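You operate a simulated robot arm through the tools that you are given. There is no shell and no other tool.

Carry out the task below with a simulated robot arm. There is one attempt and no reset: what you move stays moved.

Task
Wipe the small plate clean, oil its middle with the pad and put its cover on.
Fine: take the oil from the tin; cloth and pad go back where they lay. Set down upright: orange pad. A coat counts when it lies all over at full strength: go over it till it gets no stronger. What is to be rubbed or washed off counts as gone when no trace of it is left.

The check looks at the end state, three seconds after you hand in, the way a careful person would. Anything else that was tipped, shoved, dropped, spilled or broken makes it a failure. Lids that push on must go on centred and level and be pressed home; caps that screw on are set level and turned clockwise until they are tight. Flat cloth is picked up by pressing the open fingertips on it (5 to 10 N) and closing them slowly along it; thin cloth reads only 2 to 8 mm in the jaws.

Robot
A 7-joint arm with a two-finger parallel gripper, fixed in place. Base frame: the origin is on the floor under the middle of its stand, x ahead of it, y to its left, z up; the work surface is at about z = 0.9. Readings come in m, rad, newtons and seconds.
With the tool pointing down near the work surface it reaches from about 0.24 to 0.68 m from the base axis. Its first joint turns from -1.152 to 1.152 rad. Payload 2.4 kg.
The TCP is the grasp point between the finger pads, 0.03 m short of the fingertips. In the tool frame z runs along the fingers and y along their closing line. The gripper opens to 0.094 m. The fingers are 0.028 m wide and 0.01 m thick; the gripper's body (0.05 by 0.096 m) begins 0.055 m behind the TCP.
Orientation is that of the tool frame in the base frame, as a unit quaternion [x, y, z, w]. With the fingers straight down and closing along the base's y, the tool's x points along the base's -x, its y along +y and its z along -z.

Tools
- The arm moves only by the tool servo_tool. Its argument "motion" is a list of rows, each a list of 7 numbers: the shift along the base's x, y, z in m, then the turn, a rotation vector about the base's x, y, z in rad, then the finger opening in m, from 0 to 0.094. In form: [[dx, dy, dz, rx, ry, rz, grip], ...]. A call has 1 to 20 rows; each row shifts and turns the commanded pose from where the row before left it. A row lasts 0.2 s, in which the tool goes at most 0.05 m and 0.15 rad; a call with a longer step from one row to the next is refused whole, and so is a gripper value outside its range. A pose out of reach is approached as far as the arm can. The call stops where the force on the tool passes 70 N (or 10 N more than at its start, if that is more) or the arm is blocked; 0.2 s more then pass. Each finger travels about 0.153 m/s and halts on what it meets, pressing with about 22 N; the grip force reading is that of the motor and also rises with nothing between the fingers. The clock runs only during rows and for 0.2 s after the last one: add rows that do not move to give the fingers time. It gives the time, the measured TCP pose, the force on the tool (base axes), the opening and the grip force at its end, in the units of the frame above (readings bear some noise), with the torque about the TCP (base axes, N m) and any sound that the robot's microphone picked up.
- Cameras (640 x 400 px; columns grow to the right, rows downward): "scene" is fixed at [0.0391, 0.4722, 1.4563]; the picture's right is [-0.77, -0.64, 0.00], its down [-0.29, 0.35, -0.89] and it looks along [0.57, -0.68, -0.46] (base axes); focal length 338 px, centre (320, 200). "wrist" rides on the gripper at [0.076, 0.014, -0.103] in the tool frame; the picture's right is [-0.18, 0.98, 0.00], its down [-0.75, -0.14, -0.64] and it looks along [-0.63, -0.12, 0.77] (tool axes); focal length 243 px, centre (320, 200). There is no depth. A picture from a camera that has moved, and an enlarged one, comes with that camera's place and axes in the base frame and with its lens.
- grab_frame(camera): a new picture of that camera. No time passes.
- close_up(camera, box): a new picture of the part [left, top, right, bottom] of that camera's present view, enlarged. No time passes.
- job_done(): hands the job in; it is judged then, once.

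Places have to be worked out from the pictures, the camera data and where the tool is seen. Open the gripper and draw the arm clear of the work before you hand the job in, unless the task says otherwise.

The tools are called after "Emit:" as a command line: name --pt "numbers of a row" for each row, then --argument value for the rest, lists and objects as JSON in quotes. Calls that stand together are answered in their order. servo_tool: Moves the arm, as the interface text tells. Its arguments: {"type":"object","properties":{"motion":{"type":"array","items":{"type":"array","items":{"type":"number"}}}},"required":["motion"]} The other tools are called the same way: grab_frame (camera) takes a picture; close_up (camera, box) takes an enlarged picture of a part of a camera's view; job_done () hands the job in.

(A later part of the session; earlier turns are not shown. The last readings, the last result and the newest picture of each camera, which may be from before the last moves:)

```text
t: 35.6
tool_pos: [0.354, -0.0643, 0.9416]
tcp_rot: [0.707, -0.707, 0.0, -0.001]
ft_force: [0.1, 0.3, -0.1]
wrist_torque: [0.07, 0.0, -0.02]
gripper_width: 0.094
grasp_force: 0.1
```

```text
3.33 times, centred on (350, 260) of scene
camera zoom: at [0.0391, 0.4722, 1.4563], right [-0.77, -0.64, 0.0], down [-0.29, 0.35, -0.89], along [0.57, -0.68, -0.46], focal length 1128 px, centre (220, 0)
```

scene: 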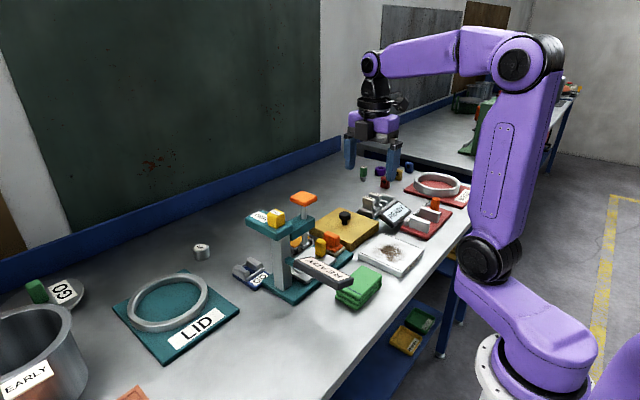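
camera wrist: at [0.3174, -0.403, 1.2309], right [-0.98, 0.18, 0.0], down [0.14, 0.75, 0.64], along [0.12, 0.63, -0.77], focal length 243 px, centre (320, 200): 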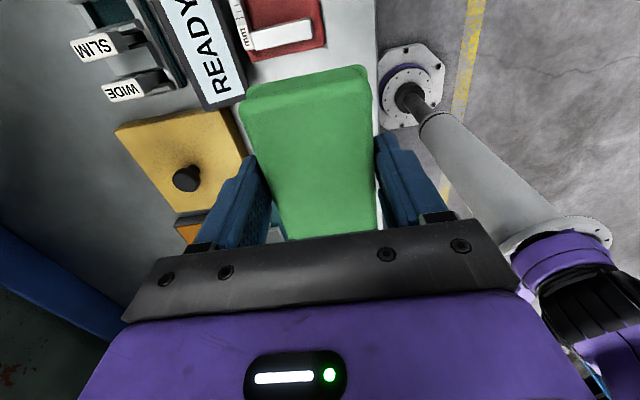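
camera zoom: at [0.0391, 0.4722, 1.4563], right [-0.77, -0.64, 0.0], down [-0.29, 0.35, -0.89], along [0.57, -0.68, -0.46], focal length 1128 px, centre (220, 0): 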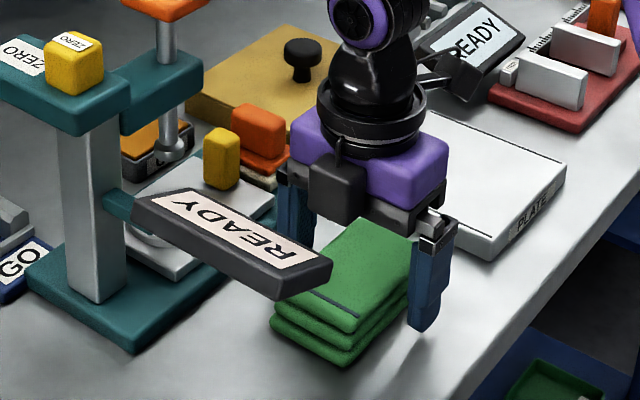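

Cloth is back in its exact place. Rising and moving above the pad, setting the opening to 60 mm.

Emit:
servo_tool --pt "0 0 0.03 0 0 0 0.094" --pt "0 0 0.04 0 0 0 0.094" --pt "0 0 0.04 0 0 0 0.094" --pt "0 -0.032 0.03 0 0 0 0.094" --pt "0.02 -0.032 0 0 0 0 0.08" --pt "0.04 0 0 0 0 0 0.065" --pt "0.04 0 0 0 0 0 0.06" --pt "0.041 0 0 0 0 0 0.06" --pt "0 0 -0.03 0 0 0 0.06" --pt "0 0 -0.03 0 0 0 0.06" --pt "0 0 0 0 0 0 0.06"

Emit:
grab_frame --camera "wrist"

Emit:
close_up --camera "scene" --box '[240, 160, 400, 280]'

```text
t: 38.0
tool_pos: [0.497, -0.1265, 1.0192]
tcp_rot: [0.707, -0.707, -0.001, 0.001]
ft_force: [0.0, 0.1, 0.0]
wrist_torque: [0.02, -0.02, -0.04]
gripper_width: 0.06
grasp_force: 0.1
```

```text
taken
camera wrist: at [0.4821, -0.2031, 1.1222], right [-0.98, 0.18, 0.0], down [0.14, 0.75, 0.64], along [0.12, 0.63, -0.77], focal length 243 px, centre (320, 200)
```

wrist: 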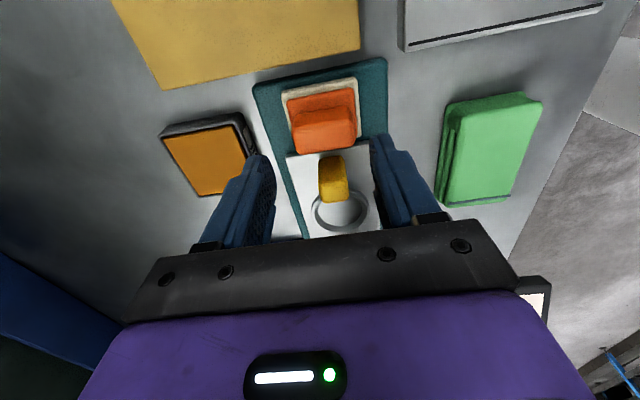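

```text
3.33 times, centred on (320, 220) of scene
camera zoom: at [0.0391, 0.4722, 1.4563], right [-0.77, -0.64, 0.0], down [-0.29, 0.35, -0.89], along [0.57, -0.68, -0.46], focal length 1128 px, centre (320, 133)
```

zoom: 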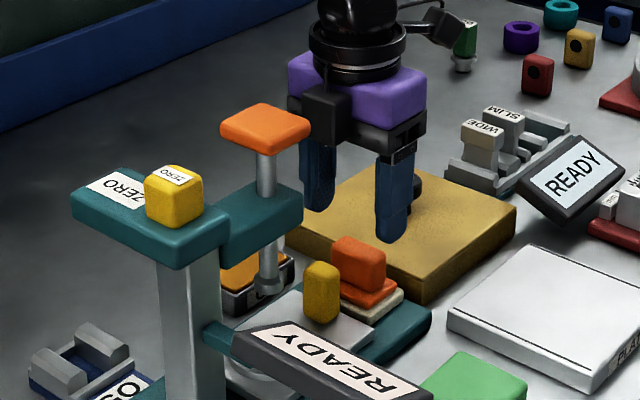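

Emit:
close_up --camera "wrist" --box '[230, 50, 410, 250]'

Emit:
close_up --camera "wrist" --box '[140, 90, 280, 210]'

```text
2.00 times, centred on (320, 150) of wrist
camera zoom: at [0.4821, -0.2031, 1.1222], right [-0.98, 0.18, 0.0], down [0.14, 0.75, 0.64], along [0.12, 0.63, -0.77], focal length 485 px, centre (320, 300)
```

zoom: 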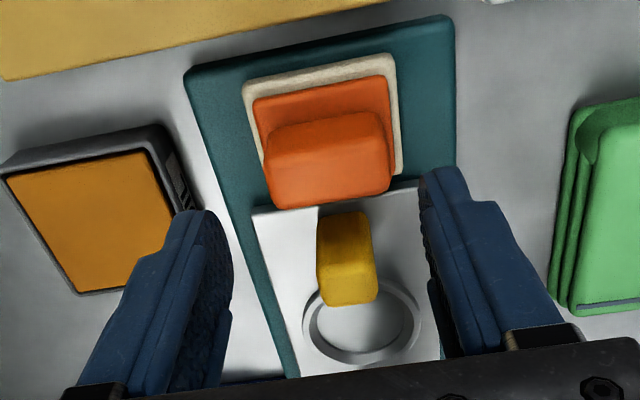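

```text
3.33 times, centred on (210, 150) of wrist
camera zoom: at [0.4821, -0.2031, 1.1222], right [-0.98, 0.18, 0.0], down [0.14, 0.75, 0.64], along [0.12, 0.63, -0.77], focal length 809 px, centre (687, 367)
```

zoom: 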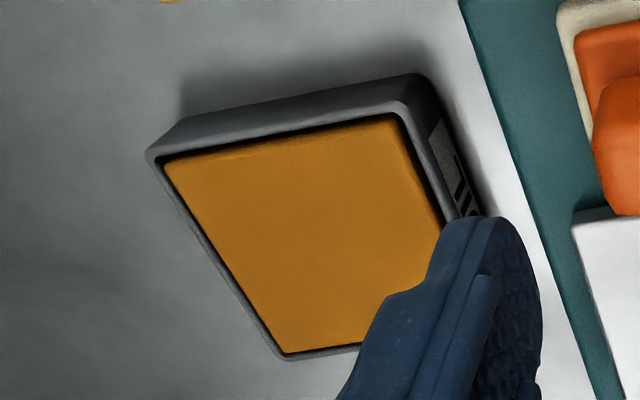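

Pad handle is about x 0.471–0.515, y centre -0.1275, top near z 0.961, orange sole plate top near 0.933; displacement pad→tin centre is about (+0.115, +0.029). Descending so fingertips end just above the sole plate.

Emit:
servo_tool --pt "-0.003 -0.0005 -0.015 0 0 0 0.06" --pt "0 0 -0.015 0 0 0 0.06" --pt "0 0 -0.012 0 0 0 0.06" --pt "0 0 -0.008 0 0 0 0.06" --pt "0 0 0 0 0 0 0.06"

Emit:
close_up --camera "scene" --box '[280, 190, 380, 270]'

Emit:
grab_frame --camera "wrist"

```text
t: 39.2
tool_pos: [0.492, -0.1277, 0.9704]
tcp_rot: [0.707, -0.707, 0.001, 0.0]
ft_force: [-0.4, -0.1, 0.4]
wrist_torque: [0.02, -0.01, -0.01]
gripper_width: 0.06
grasp_force: 0.0
```

```text
5.00 times, centred on (330, 230) of scene
camera zoom: at [0.0391, 0.4722, 1.4563], right [-0.77, -0.64, 0.0], down [-0.29, 0.35, -0.89], along [0.57, -0.68, -0.46], focal length 1691 px, centre (270, 50)
```

zoom: 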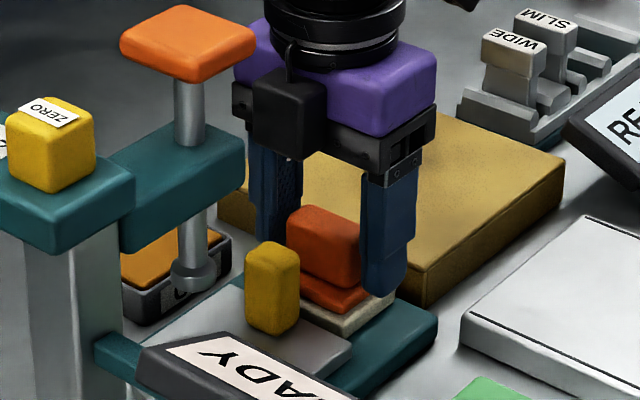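

```text
taken
camera wrist: at [0.4775, -0.2054, 1.0727], right [-0.98, 0.18, 0.0], down [0.14, 0.75, 0.64], along [0.12, 0.63, -0.77], focal length 243 px, centre (320, 200)
```

wrist: 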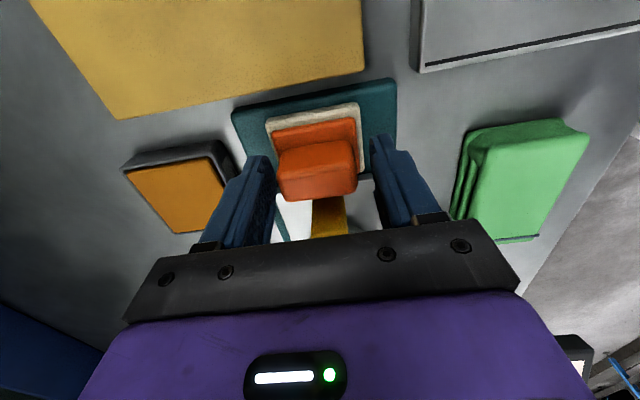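

Fingers straddle the handle nicely. Lowering 2 mm more and closing gradually.

Emit:
servo_tool --pt "0 0 -0.002 0 0 0 0.06" --pt "0 0 0 0 0 0 0.053" --pt "0 0 0 0 0 0 0.048" --pt "0 0 0 0 0 0 0.044" --pt "0 0 0 0 0 0 0.04" --pt "0 0 0 0 0 0 0.036" --pt "0 0 0 0 0 0 0.03" --pt "0 0 0 0 0 0 0.03"

Emit:
close_up --camera "scene" --box '[280, 190, 380, 270]'

Emit:
close_up --camera "wrist" --box '[200, 60, 440, 240]'

```text
t: 41.0
tool_pos: [0.4925, -0.1277, 0.9691]
tcp_rot: [0.707, -0.707, 0.0, 0.0]
ft_force: [-0.9, -0.5, 0.1]
wrist_torque: [0.01, -0.02, 0.0]
gripper_width: 0.0478
grasp_force: 22.1
```

```text
5.00 times, centred on (330, 230) of scene
camera zoom: at [0.039, 0.4722, 1.4563], right [-0.77, -0.64, 0.0], down [-0.29, 0.35, -0.89], along [0.57, -0.68, -0.46], focal length 1691 px, centre (270, 50)
```

zoom: 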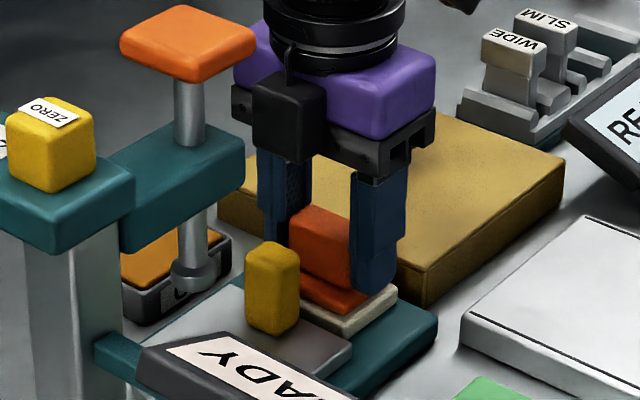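

```text
2.22 times, centred on (320, 150) of wrist
camera zoom: at [0.4775, -0.2049, 1.0712], right [-0.98, 0.18, 0.0], down [0.14, 0.75, 0.64], along [0.12, 0.63, -0.77], focal length 539 px, centre (320, 311)
```

zoom: 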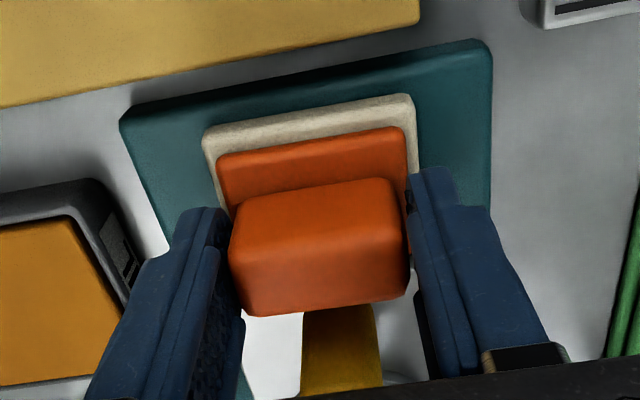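

Handle gripped at 47.8 mm. Lifting the pad straight up and carrying it over the oil tin (x first, then y).

Emit:
servo_tool --pt "0 0 0.02 0 0 0 0.03" --pt "0 0 0.025 0 0 0 0.03" --pt "0 0 0.025 0 0 0 0.03" --pt "0.035 0 0 0 0 0 0.03" --pt "0.04 0 0 0 0 0 0.03" --pt "0.0397 0 0 0 0 0 0.03" --pt "0 0.0292 0 0 0 0 0.03" --pt "0 0 -0.02 0 0 0 0.03" --pt "0 0 0 0 0 0 0.03"

Emit:
grab_frame --camera "wrist"

Emit:
close_up --camera "scene" --box '[240, 170, 380, 270]'

```text
t: 43.0
tool_pos: [0.6079, -0.099, 1.0184]
tcp_rot: [0.707, -0.707, 0.0, 0.0]
ft_force: [0.9, 0.3, -0.7]
wrist_torque: [0.0, 0.0, -0.02]
gripper_width: 0.0476
grasp_force: 22.1
```

```text
taken
camera wrist: at [0.5923, -0.1753, 1.1228], right [-0.98, 0.18, 0.0], down [0.14, 0.75, 0.64], along [0.12, 0.63, -0.77], focal length 243 px, centre (320, 200)
```

wrist: 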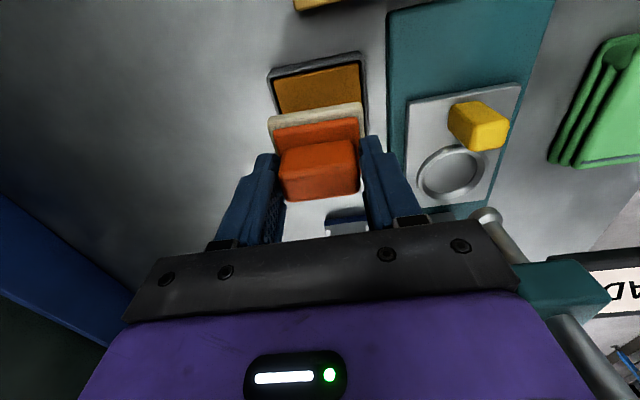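

```text
4.00 times, centred on (310, 220) of scene
camera zoom: at [0.0391, 0.4722, 1.4563], right [-0.77, -0.64, 0.0], down [-0.29, 0.35, -0.89], along [0.57, -0.68, -0.46], focal length 1353 px, centre (360, 120)
```

zoom: 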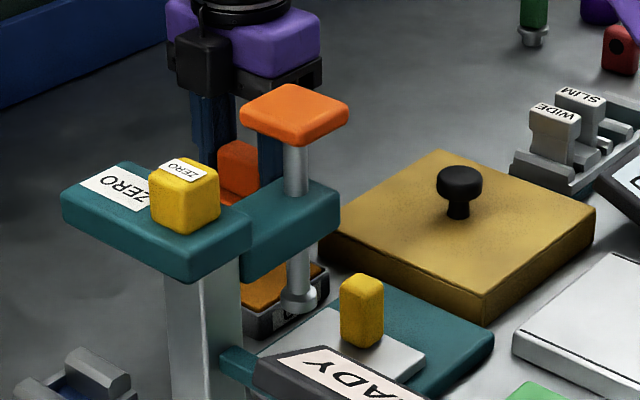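

Pad hovers over the tin. Close-up to verify the x alignment before lowering.

Emit:
close_up --camera "wrist" --box '[240, 30, 400, 220]'

```text
2.11 times, centred on (320, 125) of wrist
camera zoom: at [0.5923, -0.1753, 1.1228], right [-0.98, 0.18, 0.0], down [0.14, 0.75, 0.64], along [0.12, 0.63, -0.77], focal length 511 px, centre (320, 358)
```

zoom: 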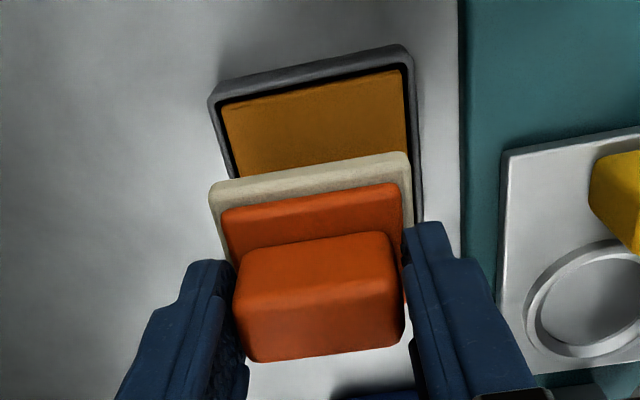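

In this view the felt is about 2 mm too far in +x relative to the tin's inside. Correcting and lowering gently.

Emit:
servo_tool --pt "-0.002 0 -0.012 0 0 0 0.03" --pt "0 0 -0.012 0 0 0 0.03" --pt "0 0 -0.008 0 0 0 0.03" --pt "0 0 0 0 0 0 0.03"

Emit:
close_up --camera "wrist" --box '[240, 30, 400, 220]'

Emit:
close_up --camera "scene" --box '[270, 200, 340, 260]'

```text
t: 44.0
tool_pos: [0.6069, -0.0985, 0.9862]
tcp_rot: [-0.707, 0.708, 0.0, 0.0]
ft_force: [-0.6, 0.5, -0.1]
wrist_torque: [-0.03, 0.01, 0.02]
gripper_width: 0.0476
grasp_force: 21.6
```

```text
2.11 times, centred on (320, 125) of wrist
camera zoom: at [0.5914, -0.1763, 1.0889], right [-0.98, 0.18, 0.0], down [0.14, 0.75, 0.64], along [0.12, 0.63, -0.77], focal length 511 px, centre (320, 358)
```

zoom: 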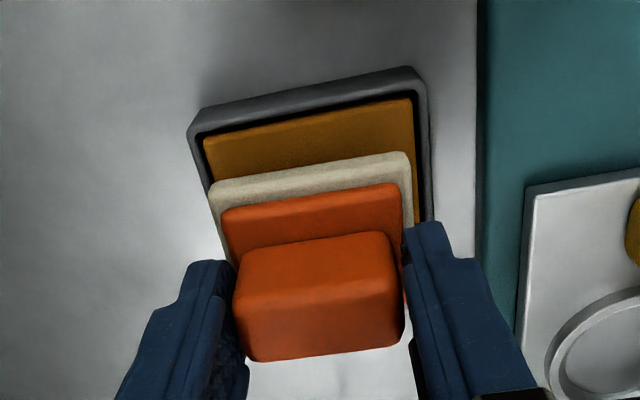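

```text
6.67 times, centred on (305, 230) of scene
camera zoom: at [0.0391, 0.4722, 1.4563], right [-0.77, -0.64, 0.0], down [-0.29, 0.35, -0.89], along [0.57, -0.68, -0.46], focal length 2255 px, centre (420, 0)
```

zoom: 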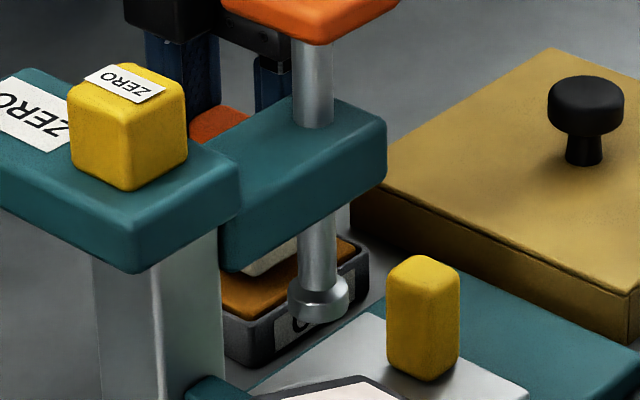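

Alignment now within about a millimetre. Lowering in small steps until light contact with the oil.

Emit:
servo_tool --pt "0 0 -0.005 0 0 0 0.03" --pt "0 0 -0.003 0 0 0 0.03" --pt "0 0 0 0 0 0 0.03"

```text
t: 44.8
tool_pos: [0.6065, -0.0989, 0.9771]
tcp_rot: [-0.707, 0.707, 0.0, 0.0]
ft_force: [0.1, 0.5, -0.2]
wrist_torque: [0.0, -0.01, -0.02]
gripper_width: 0.0476
grasp_force: 22.1
```

Emit:
servo_tool --pt "0 0 -0.002 0 0 0 0.03" --pt "0 0 -0.001 0 0 0 0.03" --pt "0 0 0 0 0 0 0.03"

Emit:
close_up --camera "wrist" --box '[240, 30, 400, 220]'

```text
t: 45.6
tool_pos: [0.6047, -0.0991, 0.976]
tcp_rot: [0.707, -0.707, 0.001, -0.001]
ft_force: [-1.2, -1.2, 12.9]
wrist_torque: [-0.04, 0.12, 0.06]
gripper_width: 0.0473
grasp_force: 22.2
```

```text
2.11 times, centred on (320, 125) of wrist
camera zoom: at [0.5913, -0.1761, 1.079], right [-0.98, 0.18, 0.0], down [0.14, 0.75, 0.64], along [0.12, 0.63, -0.77], focal length 511 px, centre (320, 358)
```

zoom: 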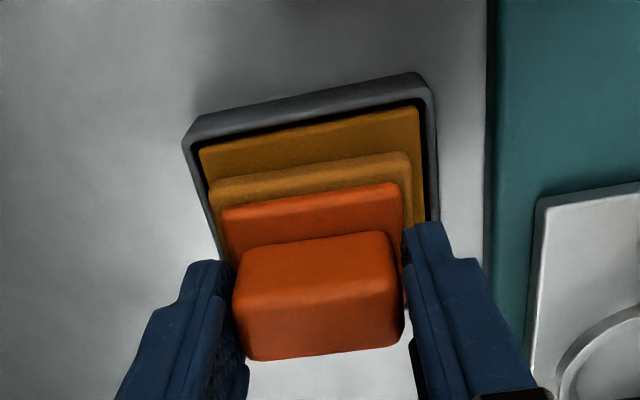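

The felt has taken on oil colour and the contact is 13 N. Holding briefly, then lifting slowly.

Emit:
servo_tool --pt "0 0 0 0 0 0 0.03" --pt "0 0 0 0 0 0 0.03" --pt "0 0 0.003 0 0 0 0.03" --pt "0 0 0.007 0 0 0 0.03" --pt "0 0 0.015 0 0 0 0.03" --pt "0 0 0.02 0 0 0 0.03" --pt "0 0 0.02 0 0 0 0.03" --pt "0 0 0 0 0 0 0.03"

Emit:
close_up --camera "wrist" --box '[240, 30, 400, 220]'

Emit:
close_up --camera "scene" --box '[270, 180, 350, 260]'

```text
t: 47.4
tool_pos: [0.6057, -0.0984, 1.0405]
tcp_rot: [0.707, -0.707, 0.001, 0.0]
ft_force: [0.1, 0.1, -0.9]
wrist_torque: [0.01, 0.0, -0.02]
gripper_width: 0.0477
grasp_force: 21.7
```

```text
2.11 times, centred on (320, 125) of wrist
camera zoom: at [0.5911, -0.1748, 1.1423], right [-0.98, 0.18, 0.0], down [0.14, 0.75, 0.64], along [0.12, 0.63, -0.77], focal length 511 px, centre (320, 358)
```

zoom: 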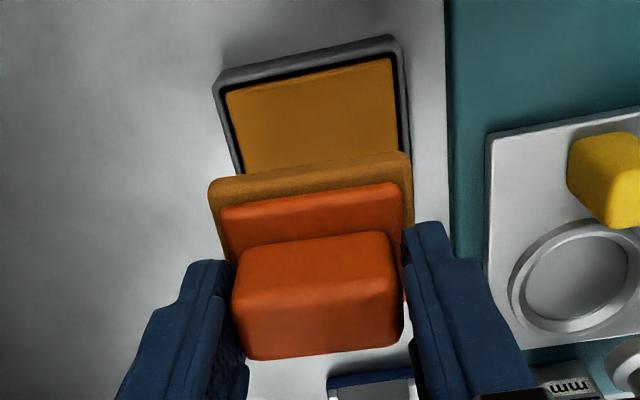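

```text
5.00 times, centred on (310, 220) of scene
camera zoom: at [0.0391, 0.4722, 1.4563], right [-0.77, -0.64, 0.0], down [-0.29, 0.35, -0.89], along [0.57, -0.68, -0.46], focal length 1691 px, centre (370, 100)
```

zoom: 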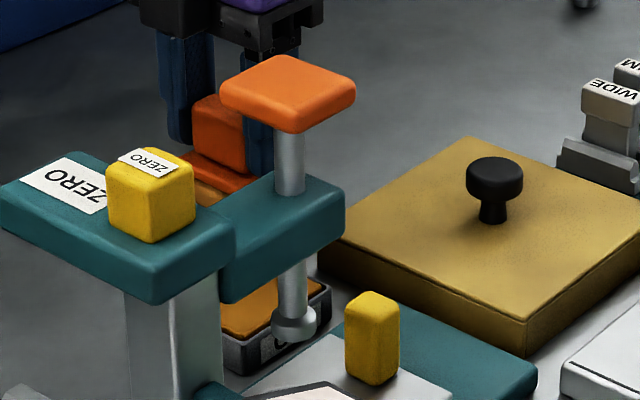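

The felt is loaded with oil. Plate zone between the lines runs about x 0.304–0.430, y -0.284 to -0.1645. Carrying the pad toward the plate's far +y corner.

Emit:
servo_tool --pt "0 -0.016 0.015 0 0 0 0.03" --pt "0 -0.016 0.015 0 0 0 0.03" --pt "-0.041 0 0 0 0 0 0.03" --pt "-0.041 0 0 0 0 0 0.03" --pt "-0.041 0 0 0 0 0 0.03" --pt "-0.041 0 0 0 0 0 0.03" --pt "-0.0417 0 0 0 0 0 0.03" --pt "0 -0.03 0 0 0 0 0.03" --pt "0 -0.0285 0 0 0 0 0.03" --pt "0 0 -0.03 0 0 0 0.03" --pt "0 0 -0.03 0 0 0 0.03" --pt "0 0 -0.02 0 0 0 0.03" --pt "0 0 0 0 0 0 0.03"

Emit:
close_up --camera "scene" --box '[340, 200, 440, 290]'

Emit:
grab_frame --camera "wrist"

```text
t: 50.2
tool_pos: [0.4001, -0.1905, 0.9891]
tcp_rot: [-0.707, 0.707, 0.0, 0.0]
ft_force: [-0.6, -0.8, -0.6]
wrist_torque: [0.01, -0.02, 0.01]
gripper_width: 0.0476
grasp_force: 22.1
```

```text
4.44 times, centred on (390, 245) of scene
camera zoom: at [0.0391, 0.4722, 1.4563], right [-0.77, -0.64, 0.0], down [-0.29, 0.35, -0.89], along [0.57, -0.68, -0.46], focal length 1503 px, centre (9, 0)
```

zoom: 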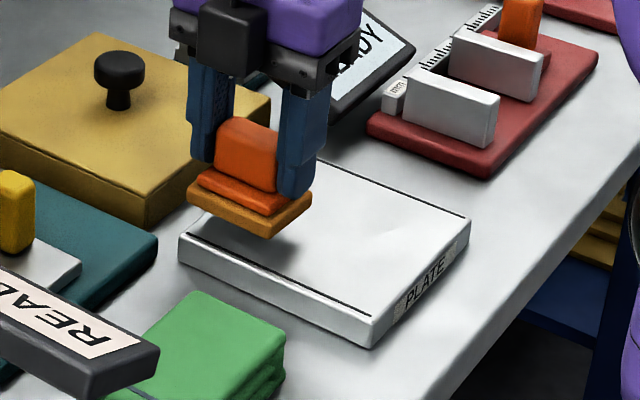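

```text
taken
camera wrist: at [0.3853, -0.2672, 1.092], right [-0.98, 0.18, 0.0], down [0.14, 0.75, 0.64], along [0.12, 0.63, -0.77], focal length 243 px, centre (320, 200)
```

wrist: 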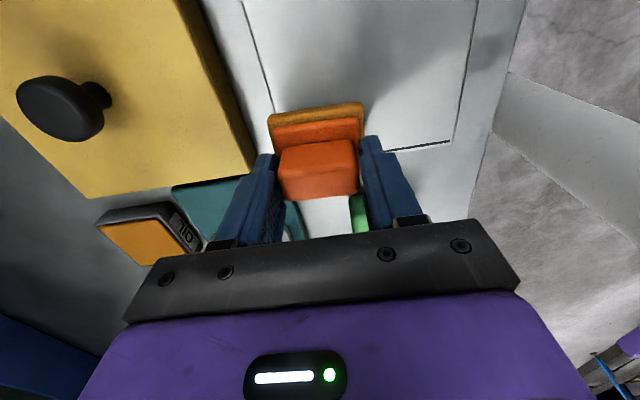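

Pad is above the plate's +x/+y corner region, just inside the lines. Lowering in small steps.

Emit:
servo_tool --pt "0 0 -0.008 0 0 0 0.03" --pt "0 0 -0.004 0 0 0 0.03" --pt "0 0 -0.002 0 0 0 0.03" --pt "0 0 0 0 0 0 0.03"

```text
t: 51.2
tool_pos: [0.4002, -0.19, 0.974]
tcp_rot: [0.708, -0.706, 0.0, 0.0]
ft_force: [-0.7, 0.1, -0.3]
wrist_torque: [-0.02, -0.01, -0.01]
gripper_width: 0.0476
grasp_force: 22.5
```

Emit:
servo_tool --pt "0 0 -0.001 0 0 0 0.03" --pt "0 0 -0.001 0 0 0 0.03" --pt "0 0 0 0 0 0 0.03"

```text
t: 52.0
tool_pos: [0.4007, -0.1891, 0.9737]
tcp_rot: [0.707, -0.707, 0.0, 0.0]
ft_force: [0.0, 0.3, -0.4]
wrist_torque: [0.03, -0.02, 0.01]
gripper_width: 0.0476
grasp_force: 21.9
```

Emit:
servo_tool --pt "0 0 -0.001 0 0 0 0.03" --pt "0 0 -0.0005 0 0 0 0.03" --pt "0 0 0 0 0 0 0.03"

```text
t: 52.8
tool_pos: [0.3985, -0.1897, 0.9722]
tcp_rot: [0.707, -0.707, 0.0, 0.0]
ft_force: [-0.8, -0.3, -1.2]
wrist_torque: [0.02, -0.02, 0.0]
gripper_width: 0.0476
grasp_force: 21.9
```

Emit:
servo_tool --pt "0 0 -0.001 0 0 0 0.03" --pt "0 0 -0.0005 0 0 0 0.03" --pt "0 0 0 0 0 0 0.03"

Emit:
close_up --camera "scene" --box '[340, 210, 420, 270]'

```text
t: 53.6
tool_pos: [0.4003, -0.1892, 0.9706]
tcp_rot: [-0.707, 0.707, 0.0, -0.001]
ft_force: [-4.1, 3.9, 17.6]
wrist_torque: [-0.13, 0.04, -0.06]
gripper_width: 0.0476
grasp_force: 21.7
```

```text
6.67 times, centred on (380, 240) of scene
camera zoom: at [0.0387, 0.4724, 1.4562], right [-0.77, -0.64, 0.0], down [-0.29, 0.35, -0.89], along [0.57, -0.68, -0.46], focal length 2255 px, centre (-80, -67)
```

zoom: 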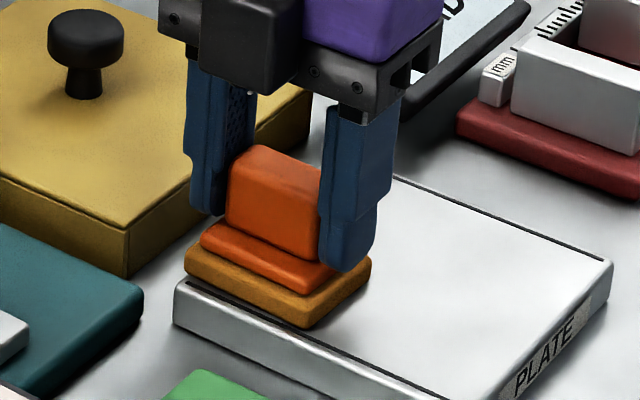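

Contact at 17.6 N at the far +y corner. Easing slightly and stroking along -x.

Emit:
servo_tool --pt "0 0 0.0004 0 0 0 0.03" --pt "-0.011 0 0 0 0 0 0.03" --pt "-0.011 0 0 0 0 0 0.03" --pt "-0.011 0 0 0 0 0 0.03" --pt "-0.011 0 0 0 0 0 0.03" --pt "-0.011 0 0 0 0 0 0.03" --pt "-0.011 0 0 0 0 0 0.03"

Emit:
close_up --camera "scene" --box '[340, 210, 440, 290]'

Emit:
grab_frame --camera "wrist"

```text
t: 55.2
tool_pos: [0.3353, -0.1892, 0.9724]
tcp_rot: [-0.707, 0.707, -0.001, 0.0]
ft_force: [0.2, -0.4, -0.6]
wrist_torque: [-0.03, 0.02, 0.02]
gripper_width: 0.0477
grasp_force: 22.4
```

```text
5.00 times, centred on (390, 250) of scene
camera zoom: at [0.0391, 0.4722, 1.4563], right [-0.77, -0.64, 0.0], down [-0.29, 0.35, -0.89], along [0.57, -0.68, -0.46], focal length 1691 px, centre (-30, -50)
```

zoom: 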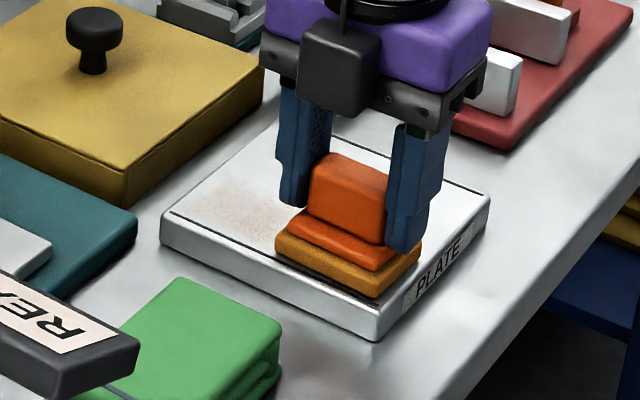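

```text
taken
camera wrist: at [0.3195, -0.2661, 1.0749], right [-0.98, 0.18, 0.0], down [0.14, 0.75, 0.64], along [0.12, 0.63, -0.77], focal length 243 px, centre (320, 200)
```

wrist: 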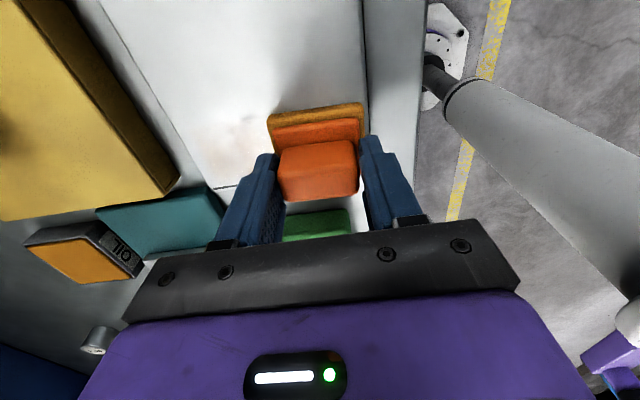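

A faint coat is building up, but contact was lost toward the near edge. Lowering slightly there.

Emit:
servo_tool --pt "0 0 -0.001 0 0 0 0.03" --pt "0 0 0 0 0 0 0.03"

```text
t: 55.8
tool_pos: [0.3342, -0.1894, 0.9715]
tcp_rot: [0.707, -0.707, 0.0, 0.0]
ft_force: [-1.8, 1.9, 9.8]
wrist_torque: [-0.18, 0.0, 0.0]
gripper_width: 0.0473
grasp_force: 22.0
```

Good contact (~10 N). Stroking back and forth in this lane with slope compensation, then shifting to the middle lane.

Emit:
servo_tool --pt "0 0 -0.0003 0 0 0 0.03" --pt "0.011 0 0.00012 0 0 0 0.03" --pt "0.011 0 0.00012 0 0 0 0.03" --pt "0.011 0 0.00012 0 0 0 0.03" --pt "0.011 0 0.00012 0 0 0 0.03" --pt "0.011 0 0.00012 0 0 0 0.03" --pt "0.011 0 0.00012 0 0 0 0.03" --pt "-0.011 0 -0.00012 0 0 0 0.03" --pt "-0.011 0 -0.00012 0 0 0 0.03" --pt "-0.011 0 -0.00012 0 0 0 0.03" --pt "-0.011 0 -0.00012 0 0 0 0.03" --pt "-0.011 0 -0.00012 0 0 0 0.03" --pt "-0.011 0 -0.00012 0 0 0 0.03"

Emit:
close_up --camera "scene" --box '[340, 210, 440, 290]'

```text
t: 58.6
tool_pos: [0.3347, -0.1892, 0.9698]
tcp_rot: [0.707, -0.707, 0.001, 0.0]
ft_force: [2.0, -0.8, 7.2]
wrist_torque: [-0.04, 0.1, -0.01]
gripper_width: 0.0473
grasp_force: 21.9
```

```text
5.00 times, centred on (390, 250) of scene
camera zoom: at [0.0391, 0.4722, 1.4563], right [-0.77, -0.64, 0.0], down [-0.29, 0.35, -0.89], along [0.57, -0.68, -0.46], focal length 1691 px, centre (-30, -50)
```

zoom: 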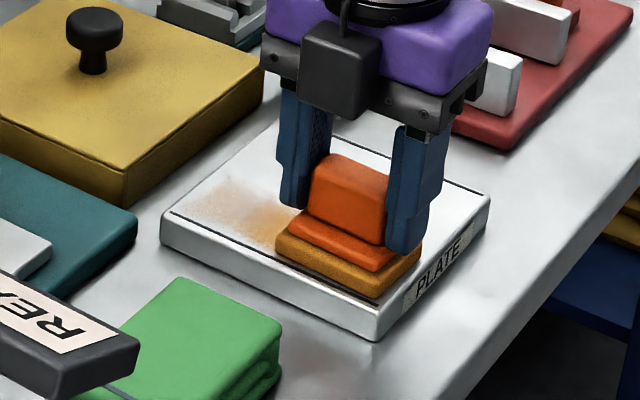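

Coat is stronger near the pad and weaker at the far edge. Moving to the far end of the lane to check the pressure there.

Emit:
servo_tool --pt "0.011 0 0.00012 0 0 0 0.03" --pt "0.011 0 0.00012 0 0 0 0.03" --pt "0.011 0 0.00012 0 0 0 0.03" --pt "0.011 0 0.00012 0 0 0 0.03" --pt "0.011 0 0.00012 0 0 0 0.03" --pt "0.011 0 0.00012 0 0 0 0.03"

Emit:
close_up --camera "scene" --box '[340, 210, 440, 290]'

```text
t: 60.0
tool_pos: [0.3997, -0.1896, 0.9703]
tcp_rot: [-0.707, 0.708, 0.0, 0.0]
ft_force: [0.1, -0.9, -0.3]
wrist_torque: [0.01, 0.01, -0.03]
gripper_width: 0.0476
grasp_force: 22.2
```

```text
5.00 times, centred on (390, 250) of scene
camera zoom: at [0.0391, 0.4722, 1.4563], right [-0.77, -0.64, 0.0], down [-0.29, 0.35, -0.89], along [0.57, -0.68, -0.46], focal length 1691 px, centre (-30, -50)
```

zoom: 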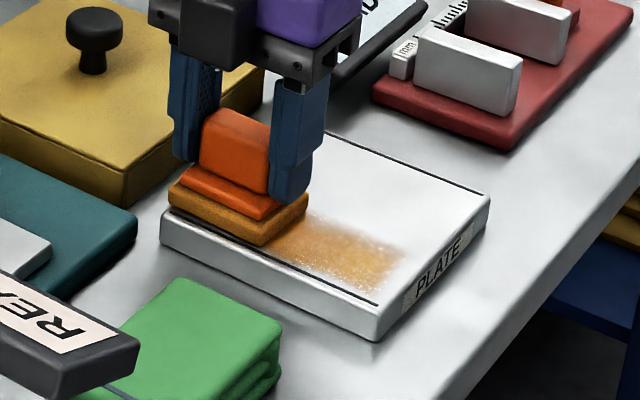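

Contact was lost at the far end (over-compensated). Lowering and using constant height.

Emit:
servo_tool --pt "0 0 -0.0006 0 0 0 0.03" --pt "0 0 0 0 0 0 0.03"

```text
t: 60.6
tool_pos: [0.4, -0.1902, 0.9714]
tcp_rot: [-0.707, 0.707, -0.001, 0.0]
ft_force: [-0.2, -0.6, 5.3]
wrist_torque: [-0.16, 0.11, -0.02]
gripper_width: 0.0478
grasp_force: 21.8
```

Emit:
servo_tool --pt "0 0 -0.0006 0 0 0 0.03" --pt "-0.011 0 0 0 0 0 0.03" --pt "-0.011 0 0 0 0 0 0.03" --pt "0.011 0 0 0 0 0 0.03" --pt "0.011 0 0 0 0 0 0.03" --pt "-0.011 0 0 0 0 0 0.03" --pt "-0.011 0 0 0 0 0 0.03" --pt "0.011 0 0 0 0 0 0.03" --pt "0.011 0 0 0 0 0 0.03" --pt "-0.011 0 0 0 0 0 0.03" --pt "-0.011 0 0 0 0 0 0.03" --pt "-0.011 0 0 0 0 0 0.03" --pt "-0.011 0 0 0 0 0 0.03" --pt "-0.011 0 0 0 0 0 0.03" --pt "-0.011 0 0 0 0 0 0.03"

Emit:
close_up --camera "scene" --box '[340, 210, 440, 290]'

```text
t: 63.8
tool_pos: [0.333, -0.1891, 0.9716]
tcp_rot: [0.707, -0.707, -0.001, 0.001]
ft_force: [0.8, -0.5, -1.1]
wrist_torque: [0.02, -0.04, 0.03]
gripper_width: 0.0476
grasp_force: 22.2
```

```text
5.00 times, centred on (390, 250) of scene
camera zoom: at [0.0391, 0.4722, 1.4563], right [-0.77, -0.64, 0.0], down [-0.29, 0.35, -0.89], along [0.57, -0.68, -0.46], focal length 1691 px, centre (-30, -50)
```

zoom: 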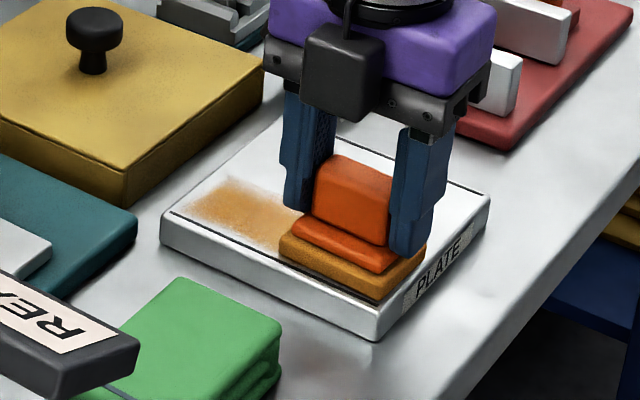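

The far end is coating well now; pressure lost at the near end again, so a smaller slope compensation is right. Lowering here and scrubbing the near end.

Emit:
servo_tool --pt "0 0 -0.0012 0 0 0 0.03" --pt "0.01 0 0 0 0 0 0.03" --pt "0.01 0 0 0 0 0 0.03" --pt "-0.01 0 0 0 0 0 0.03" --pt "-0.01 0 0 0 0 0 0.03" --pt "-0.003 0.003 0 0 0 0 0.03" --pt "0.01 0 0 0 0 0 0.03" --pt "0.01 0 0 0 0 0 0.03" --pt "-0.01 0 0 0 0 0 0.03" --pt "-0.01 0 0 0 0 0 0.03"

Emit:
close_up --camera "scene" --box '[340, 210, 440, 290]'

```text
t: 66.0
tool_pos: [0.3331, -0.1848, 0.9701]
tcp_rot: [0.708, -0.706, 0.004, -0.002]
ft_force: [14.2, 2.1, 38.3]
wrist_torque: [0.35, 0.25, -0.15]
gripper_width: 0.0476
grasp_force: 22.3
```

```text
5.00 times, centred on (390, 250) of scene
camera zoom: at [0.039, 0.4725, 1.4562], right [-0.77, -0.64, 0.0], down [-0.29, 0.35, -0.89], along [0.57, -0.68, -0.46], focal length 1691 px, centre (-30, -50)
```

zoom: 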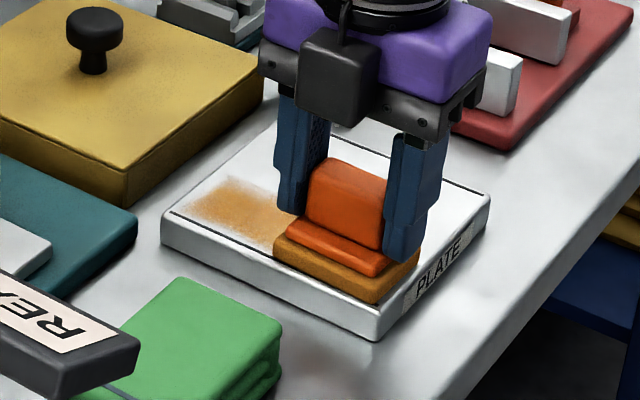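

Force rose to 38 N; easing off by 0.8 mm and stroking toward the far end in the same edge lane.

Emit:
servo_tool --pt "0 0 0.001 0 0 0 0.03" --pt "0.012 0 5e-05 0 0 0 0.03" --pt "0.012 0 5e-05 0 0 0 0.03" --pt "0.012 0 5e-05 0 0 0 0.03" --pt "0.012 0 5e-05 0 0 0 0.03" --pt "0.012 0 5e-05 0 0 0 0.03" --pt "0.012 0 5e-05 0 0 0 0.03"

Emit:
close_up --camera "scene" --box '[340, 210, 440, 290]'

```text
t: 67.6
tool_pos: [0.403, -0.1852, 0.9699]
tcp_rot: [-0.707, 0.707, -0.001, 0.0]
ft_force: [-2.0, 0.1, 4.6]
wrist_torque: [0.04, -0.02, 0.01]
gripper_width: 0.0475
grasp_force: 22.6
```

```text
5.00 times, centred on (390, 250) of scene
camera zoom: at [0.0389, 0.4722, 1.4563], right [-0.77, -0.64, 0.0], down [-0.29, 0.35, -0.89], along [0.57, -0.68, -0.46], focal length 1691 px, centre (-30, -50)
```

zoom: 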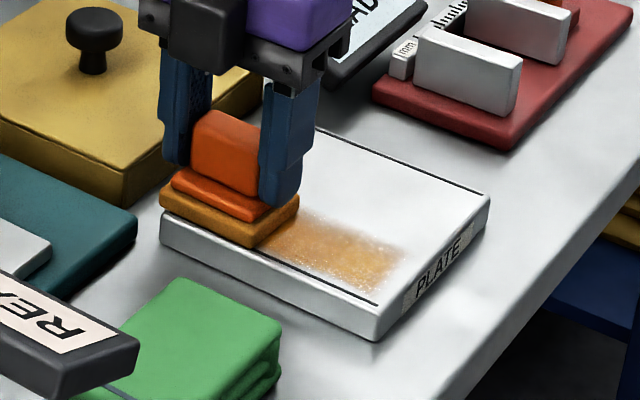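

Coat is building along the +y lane. Increasing pressure a little and doing more strokes here, reaching slightly further at both ends.

Emit:
servo_tool --pt "0.002 0 -0.0006 0 0 0 0.03" --pt "-0.012 0 0 0 0 0 0.03" --pt "-0.012 0 0 0 0 0 0.03" --pt "0.012 0 0 0 0 0 0.03" --pt "0.012 0 0 0 0 0 0.03" --pt "-0.013 0 -5e-05 0 0 0 0.03" --pt "-0.013 0 -5e-05 0 0 0 0.03" --pt "-0.013 0 -5e-05 0 0 0 0.03" --pt "-0.013 0 -5e-05 0 0 0 0.03" --pt "-0.013 0 -5e-05 0 0 0 0.03" --pt "-0.013 0 -5e-05 0 0 0 0.03"

Emit:
close_up --camera "scene" --box '[340, 210, 440, 290]'

```text
t: 70.0
tool_pos: [0.3281, -0.1864, 0.9688]
tcp_rot: [-0.707, 0.707, -0.003, 0.001]
ft_force: [11.7, 0.0, 35.2]
wrist_torque: [0.45, 0.3, -0.11]
gripper_width: 0.0473
grasp_force: 21.9
```

```text
5.00 times, centred on (390, 250) of scene
camera zoom: at [0.039, 0.4724, 1.4562], right [-0.77, -0.64, 0.0], down [-0.29, 0.35, -0.89], along [0.57, -0.68, -0.46], focal length 1691 px, centre (-30, -50)
```

zoom: 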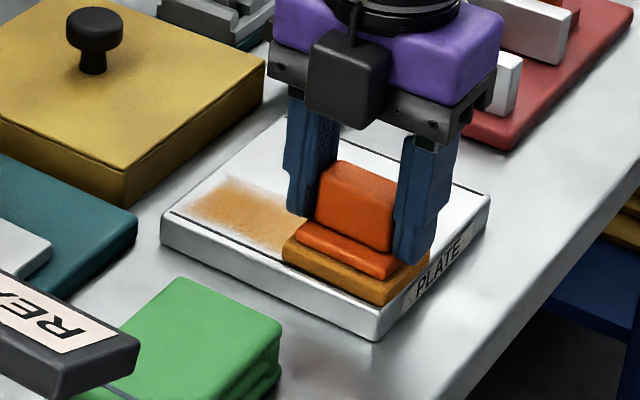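

Lifting off to inspect the coat closely.

Emit:
servo_tool --pt "0 0 0.01 0 0 0 0.03" --pt "0 0 0.03 0 0 0 0.03" --pt "0 -0.04 0.04 0 0 0 0.03" --pt "0 -0.045 0.04 0 0 0 0.03" --pt "0 -0.045 0.02 0 0 0 0.03" --pt "0 -0.01 0 0 0 0 0.03" --pt "0 0 0 0 0 0 0.03"

Emit:
close_up --camera "scene" --box '[350, 230, 430, 285]'

Emit:
grab_frame --camera "wrist"

```text
refused: row 3 steps farther than a row can; nothing moved
```

```text
7.27 times, centred on (390, 258) of scene
camera zoom: at [0.039, 0.4724, 1.4562], right [-0.77, -0.64, 0.0], down [-0.29, 0.35, -0.89], along [0.57, -0.68, -0.46], focal length 2460 px, centre (-189, -218)
```

zoom: 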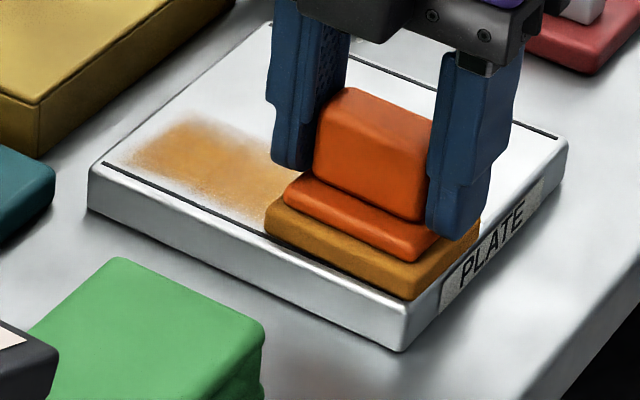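

```text
taken
camera wrist: at [0.313, -0.2632, 1.0727], right [-0.98, 0.18, -0.01], down [0.14, 0.76, 0.64], along [0.12, 0.63, -0.77], focal length 243 px, centre (320, 200)
```

wrist: 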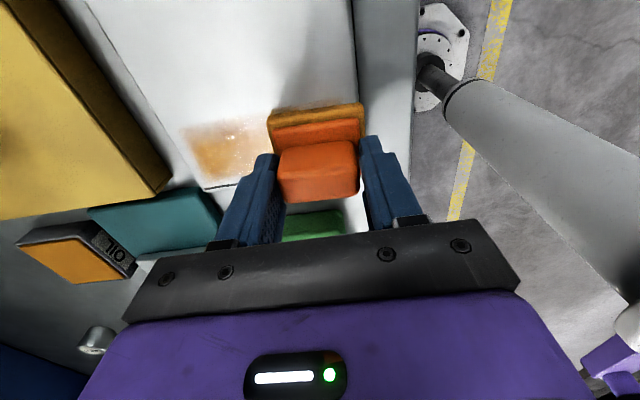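

Fixing the lift step sizes; lifting to inspect.

Emit:
servo_tool --pt "0 0 0.01 0 0 0 0.03" --pt "0 0 0.03 0 0 0 0.03" --pt "0 -0.03 0.03 0 0 0 0.03" --pt "0 -0.035 0.03 0 0 0 0.03" --pt "0 -0.04 0.02 0 0 0 0.03" --pt "0 -0.04 0 0 0 0 0.03" --pt "0 0 0 0 0 0 0.03"

Emit:
close_up --camera "scene" --box '[350, 230, 430, 285]'

Emit:
grab_frame --camera "scene"

```text
t: 71.6
tool_pos: [0.3291, -0.3315, 1.0861]
tcp_rot: [0.708, -0.707, 0.0, 0.0]
ft_force: [-0.4, -0.3, 0.3]
wrist_torque: [0.0, 0.01, -0.01]
gripper_width: 0.0476
grasp_force: 21.9
```

```text
7.27 times, centred on (390, 258) of scene
camera zoom: at [0.0391, 0.4722, 1.4563], right [-0.77, -0.64, 0.0], down [-0.29, 0.35, -0.89], along [0.57, -0.68, -0.46], focal length 2460 px, centre (-189, -218)
```

zoom: 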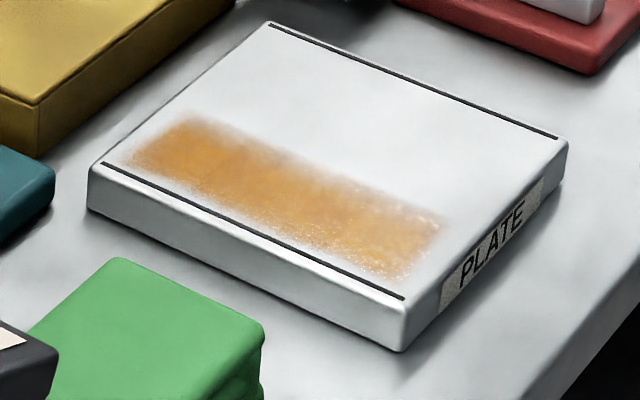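

```text
taken
```

scene: 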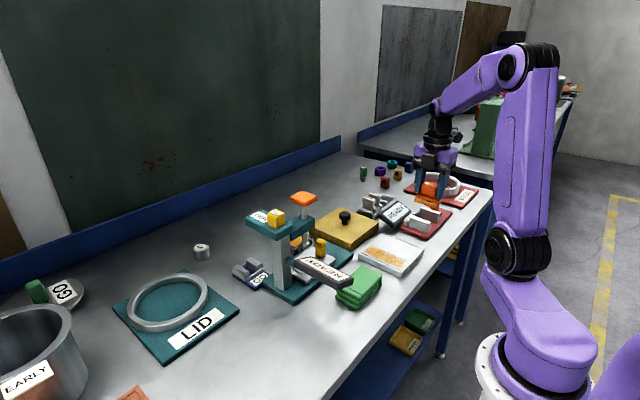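

The coat forms a band y about -0.172 to -0.21, x 0.31 to 0.42, fading at the edges; more passes and wider reach are needed. Going to the middle lane (y about -0.223) at the far end.

Emit:
servo_tool --pt "0.025 0.036 0 0 0 0 0.03" --pt "0.025 0.036 -0.01 0 0 0 0.03" --pt "0.026 0.036 -0.02 0 0 0 0.03" --pt "0 0 -0.04 0 0 0 0.03" --pt "0 0 -0.03 0 0 0 0.03" --pt "0 0 -0.01 0 0 0 0.03" --pt "0 0 -0.003 0 0 0 0.03" --pt "0 0 0 0 0 0 0.03"

```text
t: 73.4
tool_pos: [0.4026, -0.224, 0.9757]
tcp_rot: [0.708, -0.706, 0.0, 0.0]
ft_force: [0.4, -0.6, -0.8]
wrist_torque: [0.02, -0.01, 0.03]
gripper_width: 0.0477
grasp_force: 22.2
```

Emit:
servo_tool --pt "0 0 -0.002 0 0 0 0.03" --pt "0 0 -0.002 0 0 0 0.03" --pt "0 0 0 0 0 0 0.03"

```text
t: 74.2
tool_pos: [0.4019, -0.2235, 0.9719]
tcp_rot: [0.707, -0.707, 0.0, 0.0]
ft_force: [0.6, -0.2, -0.5]
wrist_torque: [0.02, 0.0, 0.01]
gripper_width: 0.0475
grasp_force: 22.5
```

Emit:
servo_tool --pt "0 0 -0.001 0 0 0 0.03" --pt "0 0 -0.0007 0 0 0 0.03" --pt "0 0 0 0 0 0 0.03"

```text
t: 75.0
tool_pos: [0.4027, -0.2248, 0.9695]
tcp_rot: [0.707, -0.707, 0.0, 0.0]
ft_force: [-1.5, -0.3, 1.6]
wrist_torque: [0.04, 0.03, 0.03]
gripper_width: 0.0475
grasp_force: 22.4
```

Just touching. Adding pressure and doing full back-and-forth strokes in the middle lane.

Emit:
servo_tool --pt "0.003 0 -0.0009 0 0 0 0.03" --pt "-0.012 0 -3e-05 0 0 0 0.03" --pt "-0.012 0 -3e-05 0 0 0 0.03" --pt "-0.012 0 -3e-05 0 0 0 0.03" --pt "-0.012 0 -3e-05 0 0 0 0.03" --pt "-0.012 0 -3e-05 0 0 0 0.03" --pt "-0.012 0 -3e-05 0 0 0 0.03" --pt "-0.01 0 -3e-05 0 0 0 0.03"

Emit:
close_up --camera "scene" --box '[350, 230, 430, 285]'

```text
t: 76.8
tool_pos: [0.3235, -0.2237, 0.9696]
tcp_rot: [0.707, -0.707, 0.003, -0.001]
ft_force: [6.5, 0.2, 17.6]
wrist_torque: [0.06, -0.03, -0.02]
gripper_width: 0.0476
grasp_force: 22.5
```

```text
7.27 times, centred on (390, 258) of scene
camera zoom: at [0.039, 0.4723, 1.4562], right [-0.77, -0.64, 0.0], down [-0.29, 0.35, -0.89], along [0.57, -0.68, -0.46], focal length 2460 px, centre (-189, -218)
```

zoom: 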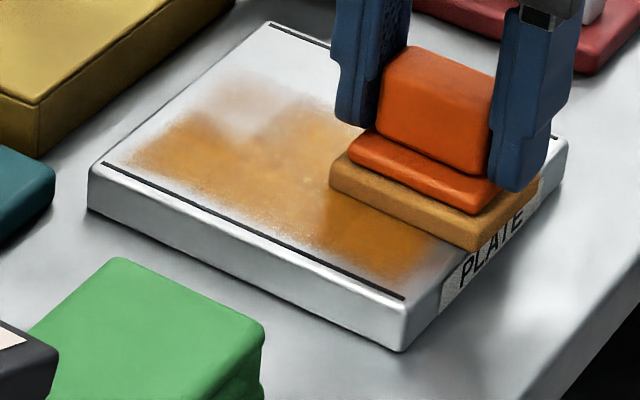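

Nice even build-up at ~17 N. Stroking back along the middle lane and again.

Emit:
servo_tool --pt "0.012 0 3e-05 0 0 0 0.03" --pt "0.012 0 3e-05 0 0 0 0.03" --pt "0.012 0 3e-05 0 0 0 0.03" --pt "0.012 0 3e-05 0 0 0 0.03" --pt "0.012 0 3e-05 0 0 0 0.03" --pt "0.012 0 3e-05 0 0 0 0.03" --pt "0.012 0 3e-05 0 0 0 0.03" --pt "0 0 0 0 0 0 0.03"

Emit:
close_up --camera "scene" --box '[350, 230, 430, 285]'

```text
t: 78.6
tool_pos: [0.4084, -0.2233, 0.9704]
tcp_rot: [0.708, -0.707, 0.001, -0.001]
ft_force: [-10.9, -0.3, 38.4]
wrist_torque: [0.02, 0.46, 0.02]
gripper_width: 0.0475
grasp_force: 21.9
```

```text
7.27 times, centred on (390, 258) of scene
camera zoom: at [0.0382, 0.4725, 1.4562], right [-0.77, -0.64, 0.0], down [-0.29, 0.35, -0.89], along [0.57, -0.68, -0.46], focal length 2460 px, centre (-189, -218)
```

zoom: 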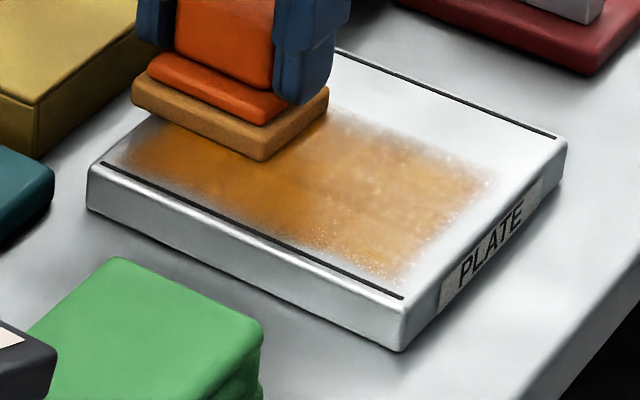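

Good. Easing the pressure and shifting to the -y lane, stroking to the near end.

Emit:
servo_tool --pt "0 -0.009 0.0008 0 0 0 0.03" --pt "0 -0.009 0 0 0 0 0.03" --pt "-0.002 -0.009 0 0 0 0 0.03" --pt "0 -0.009 0 0 0 0 0.03" --pt "-0.012 0 -3e-05 0 0 0 0.03" --pt "-0.012 0 -3e-05 0 0 0 0.03" --pt "-0.012 0 -3e-05 0 0 0 0.03" --pt "-0.012 0 -3e-05 0 0 0 0.03" --pt "-0.012 0 -3e-05 0 0 0 0.03" --pt "-0.012 0 -3e-05 0 0 0 0.03" --pt "-0.011 0 -3e-05 0 0 0 0.03"

Emit:
close_up --camera "scene" --box '[350, 230, 430, 285]'

```text
t: 81.0
tool_pos: [0.322, -0.2587, 0.9703]
tcp_rot: [-0.707, 0.708, 0.0, -0.001]
ft_force: [0.4, 0.0, -1.6]
wrist_torque: [-0.03, -0.01, 0.02]
gripper_width: 0.0473
grasp_force: 22.1
```

```text
7.27 times, centred on (390, 258) of scene
camera zoom: at [0.0391, 0.4722, 1.4563], right [-0.77, -0.64, 0.0], down [-0.29, 0.35, -0.89], along [0.57, -0.68, -0.46], focal length 2460 px, centre (-189, -218)
```

zoom: 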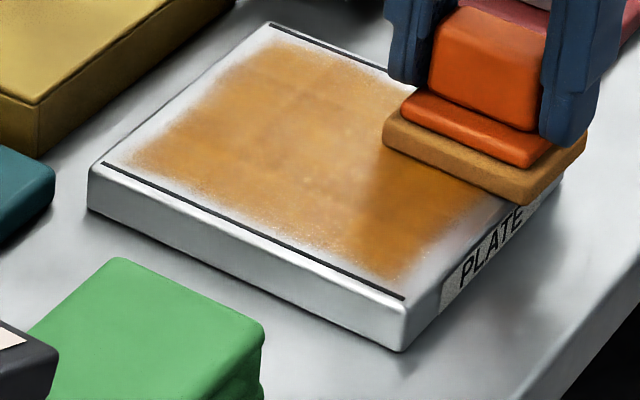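

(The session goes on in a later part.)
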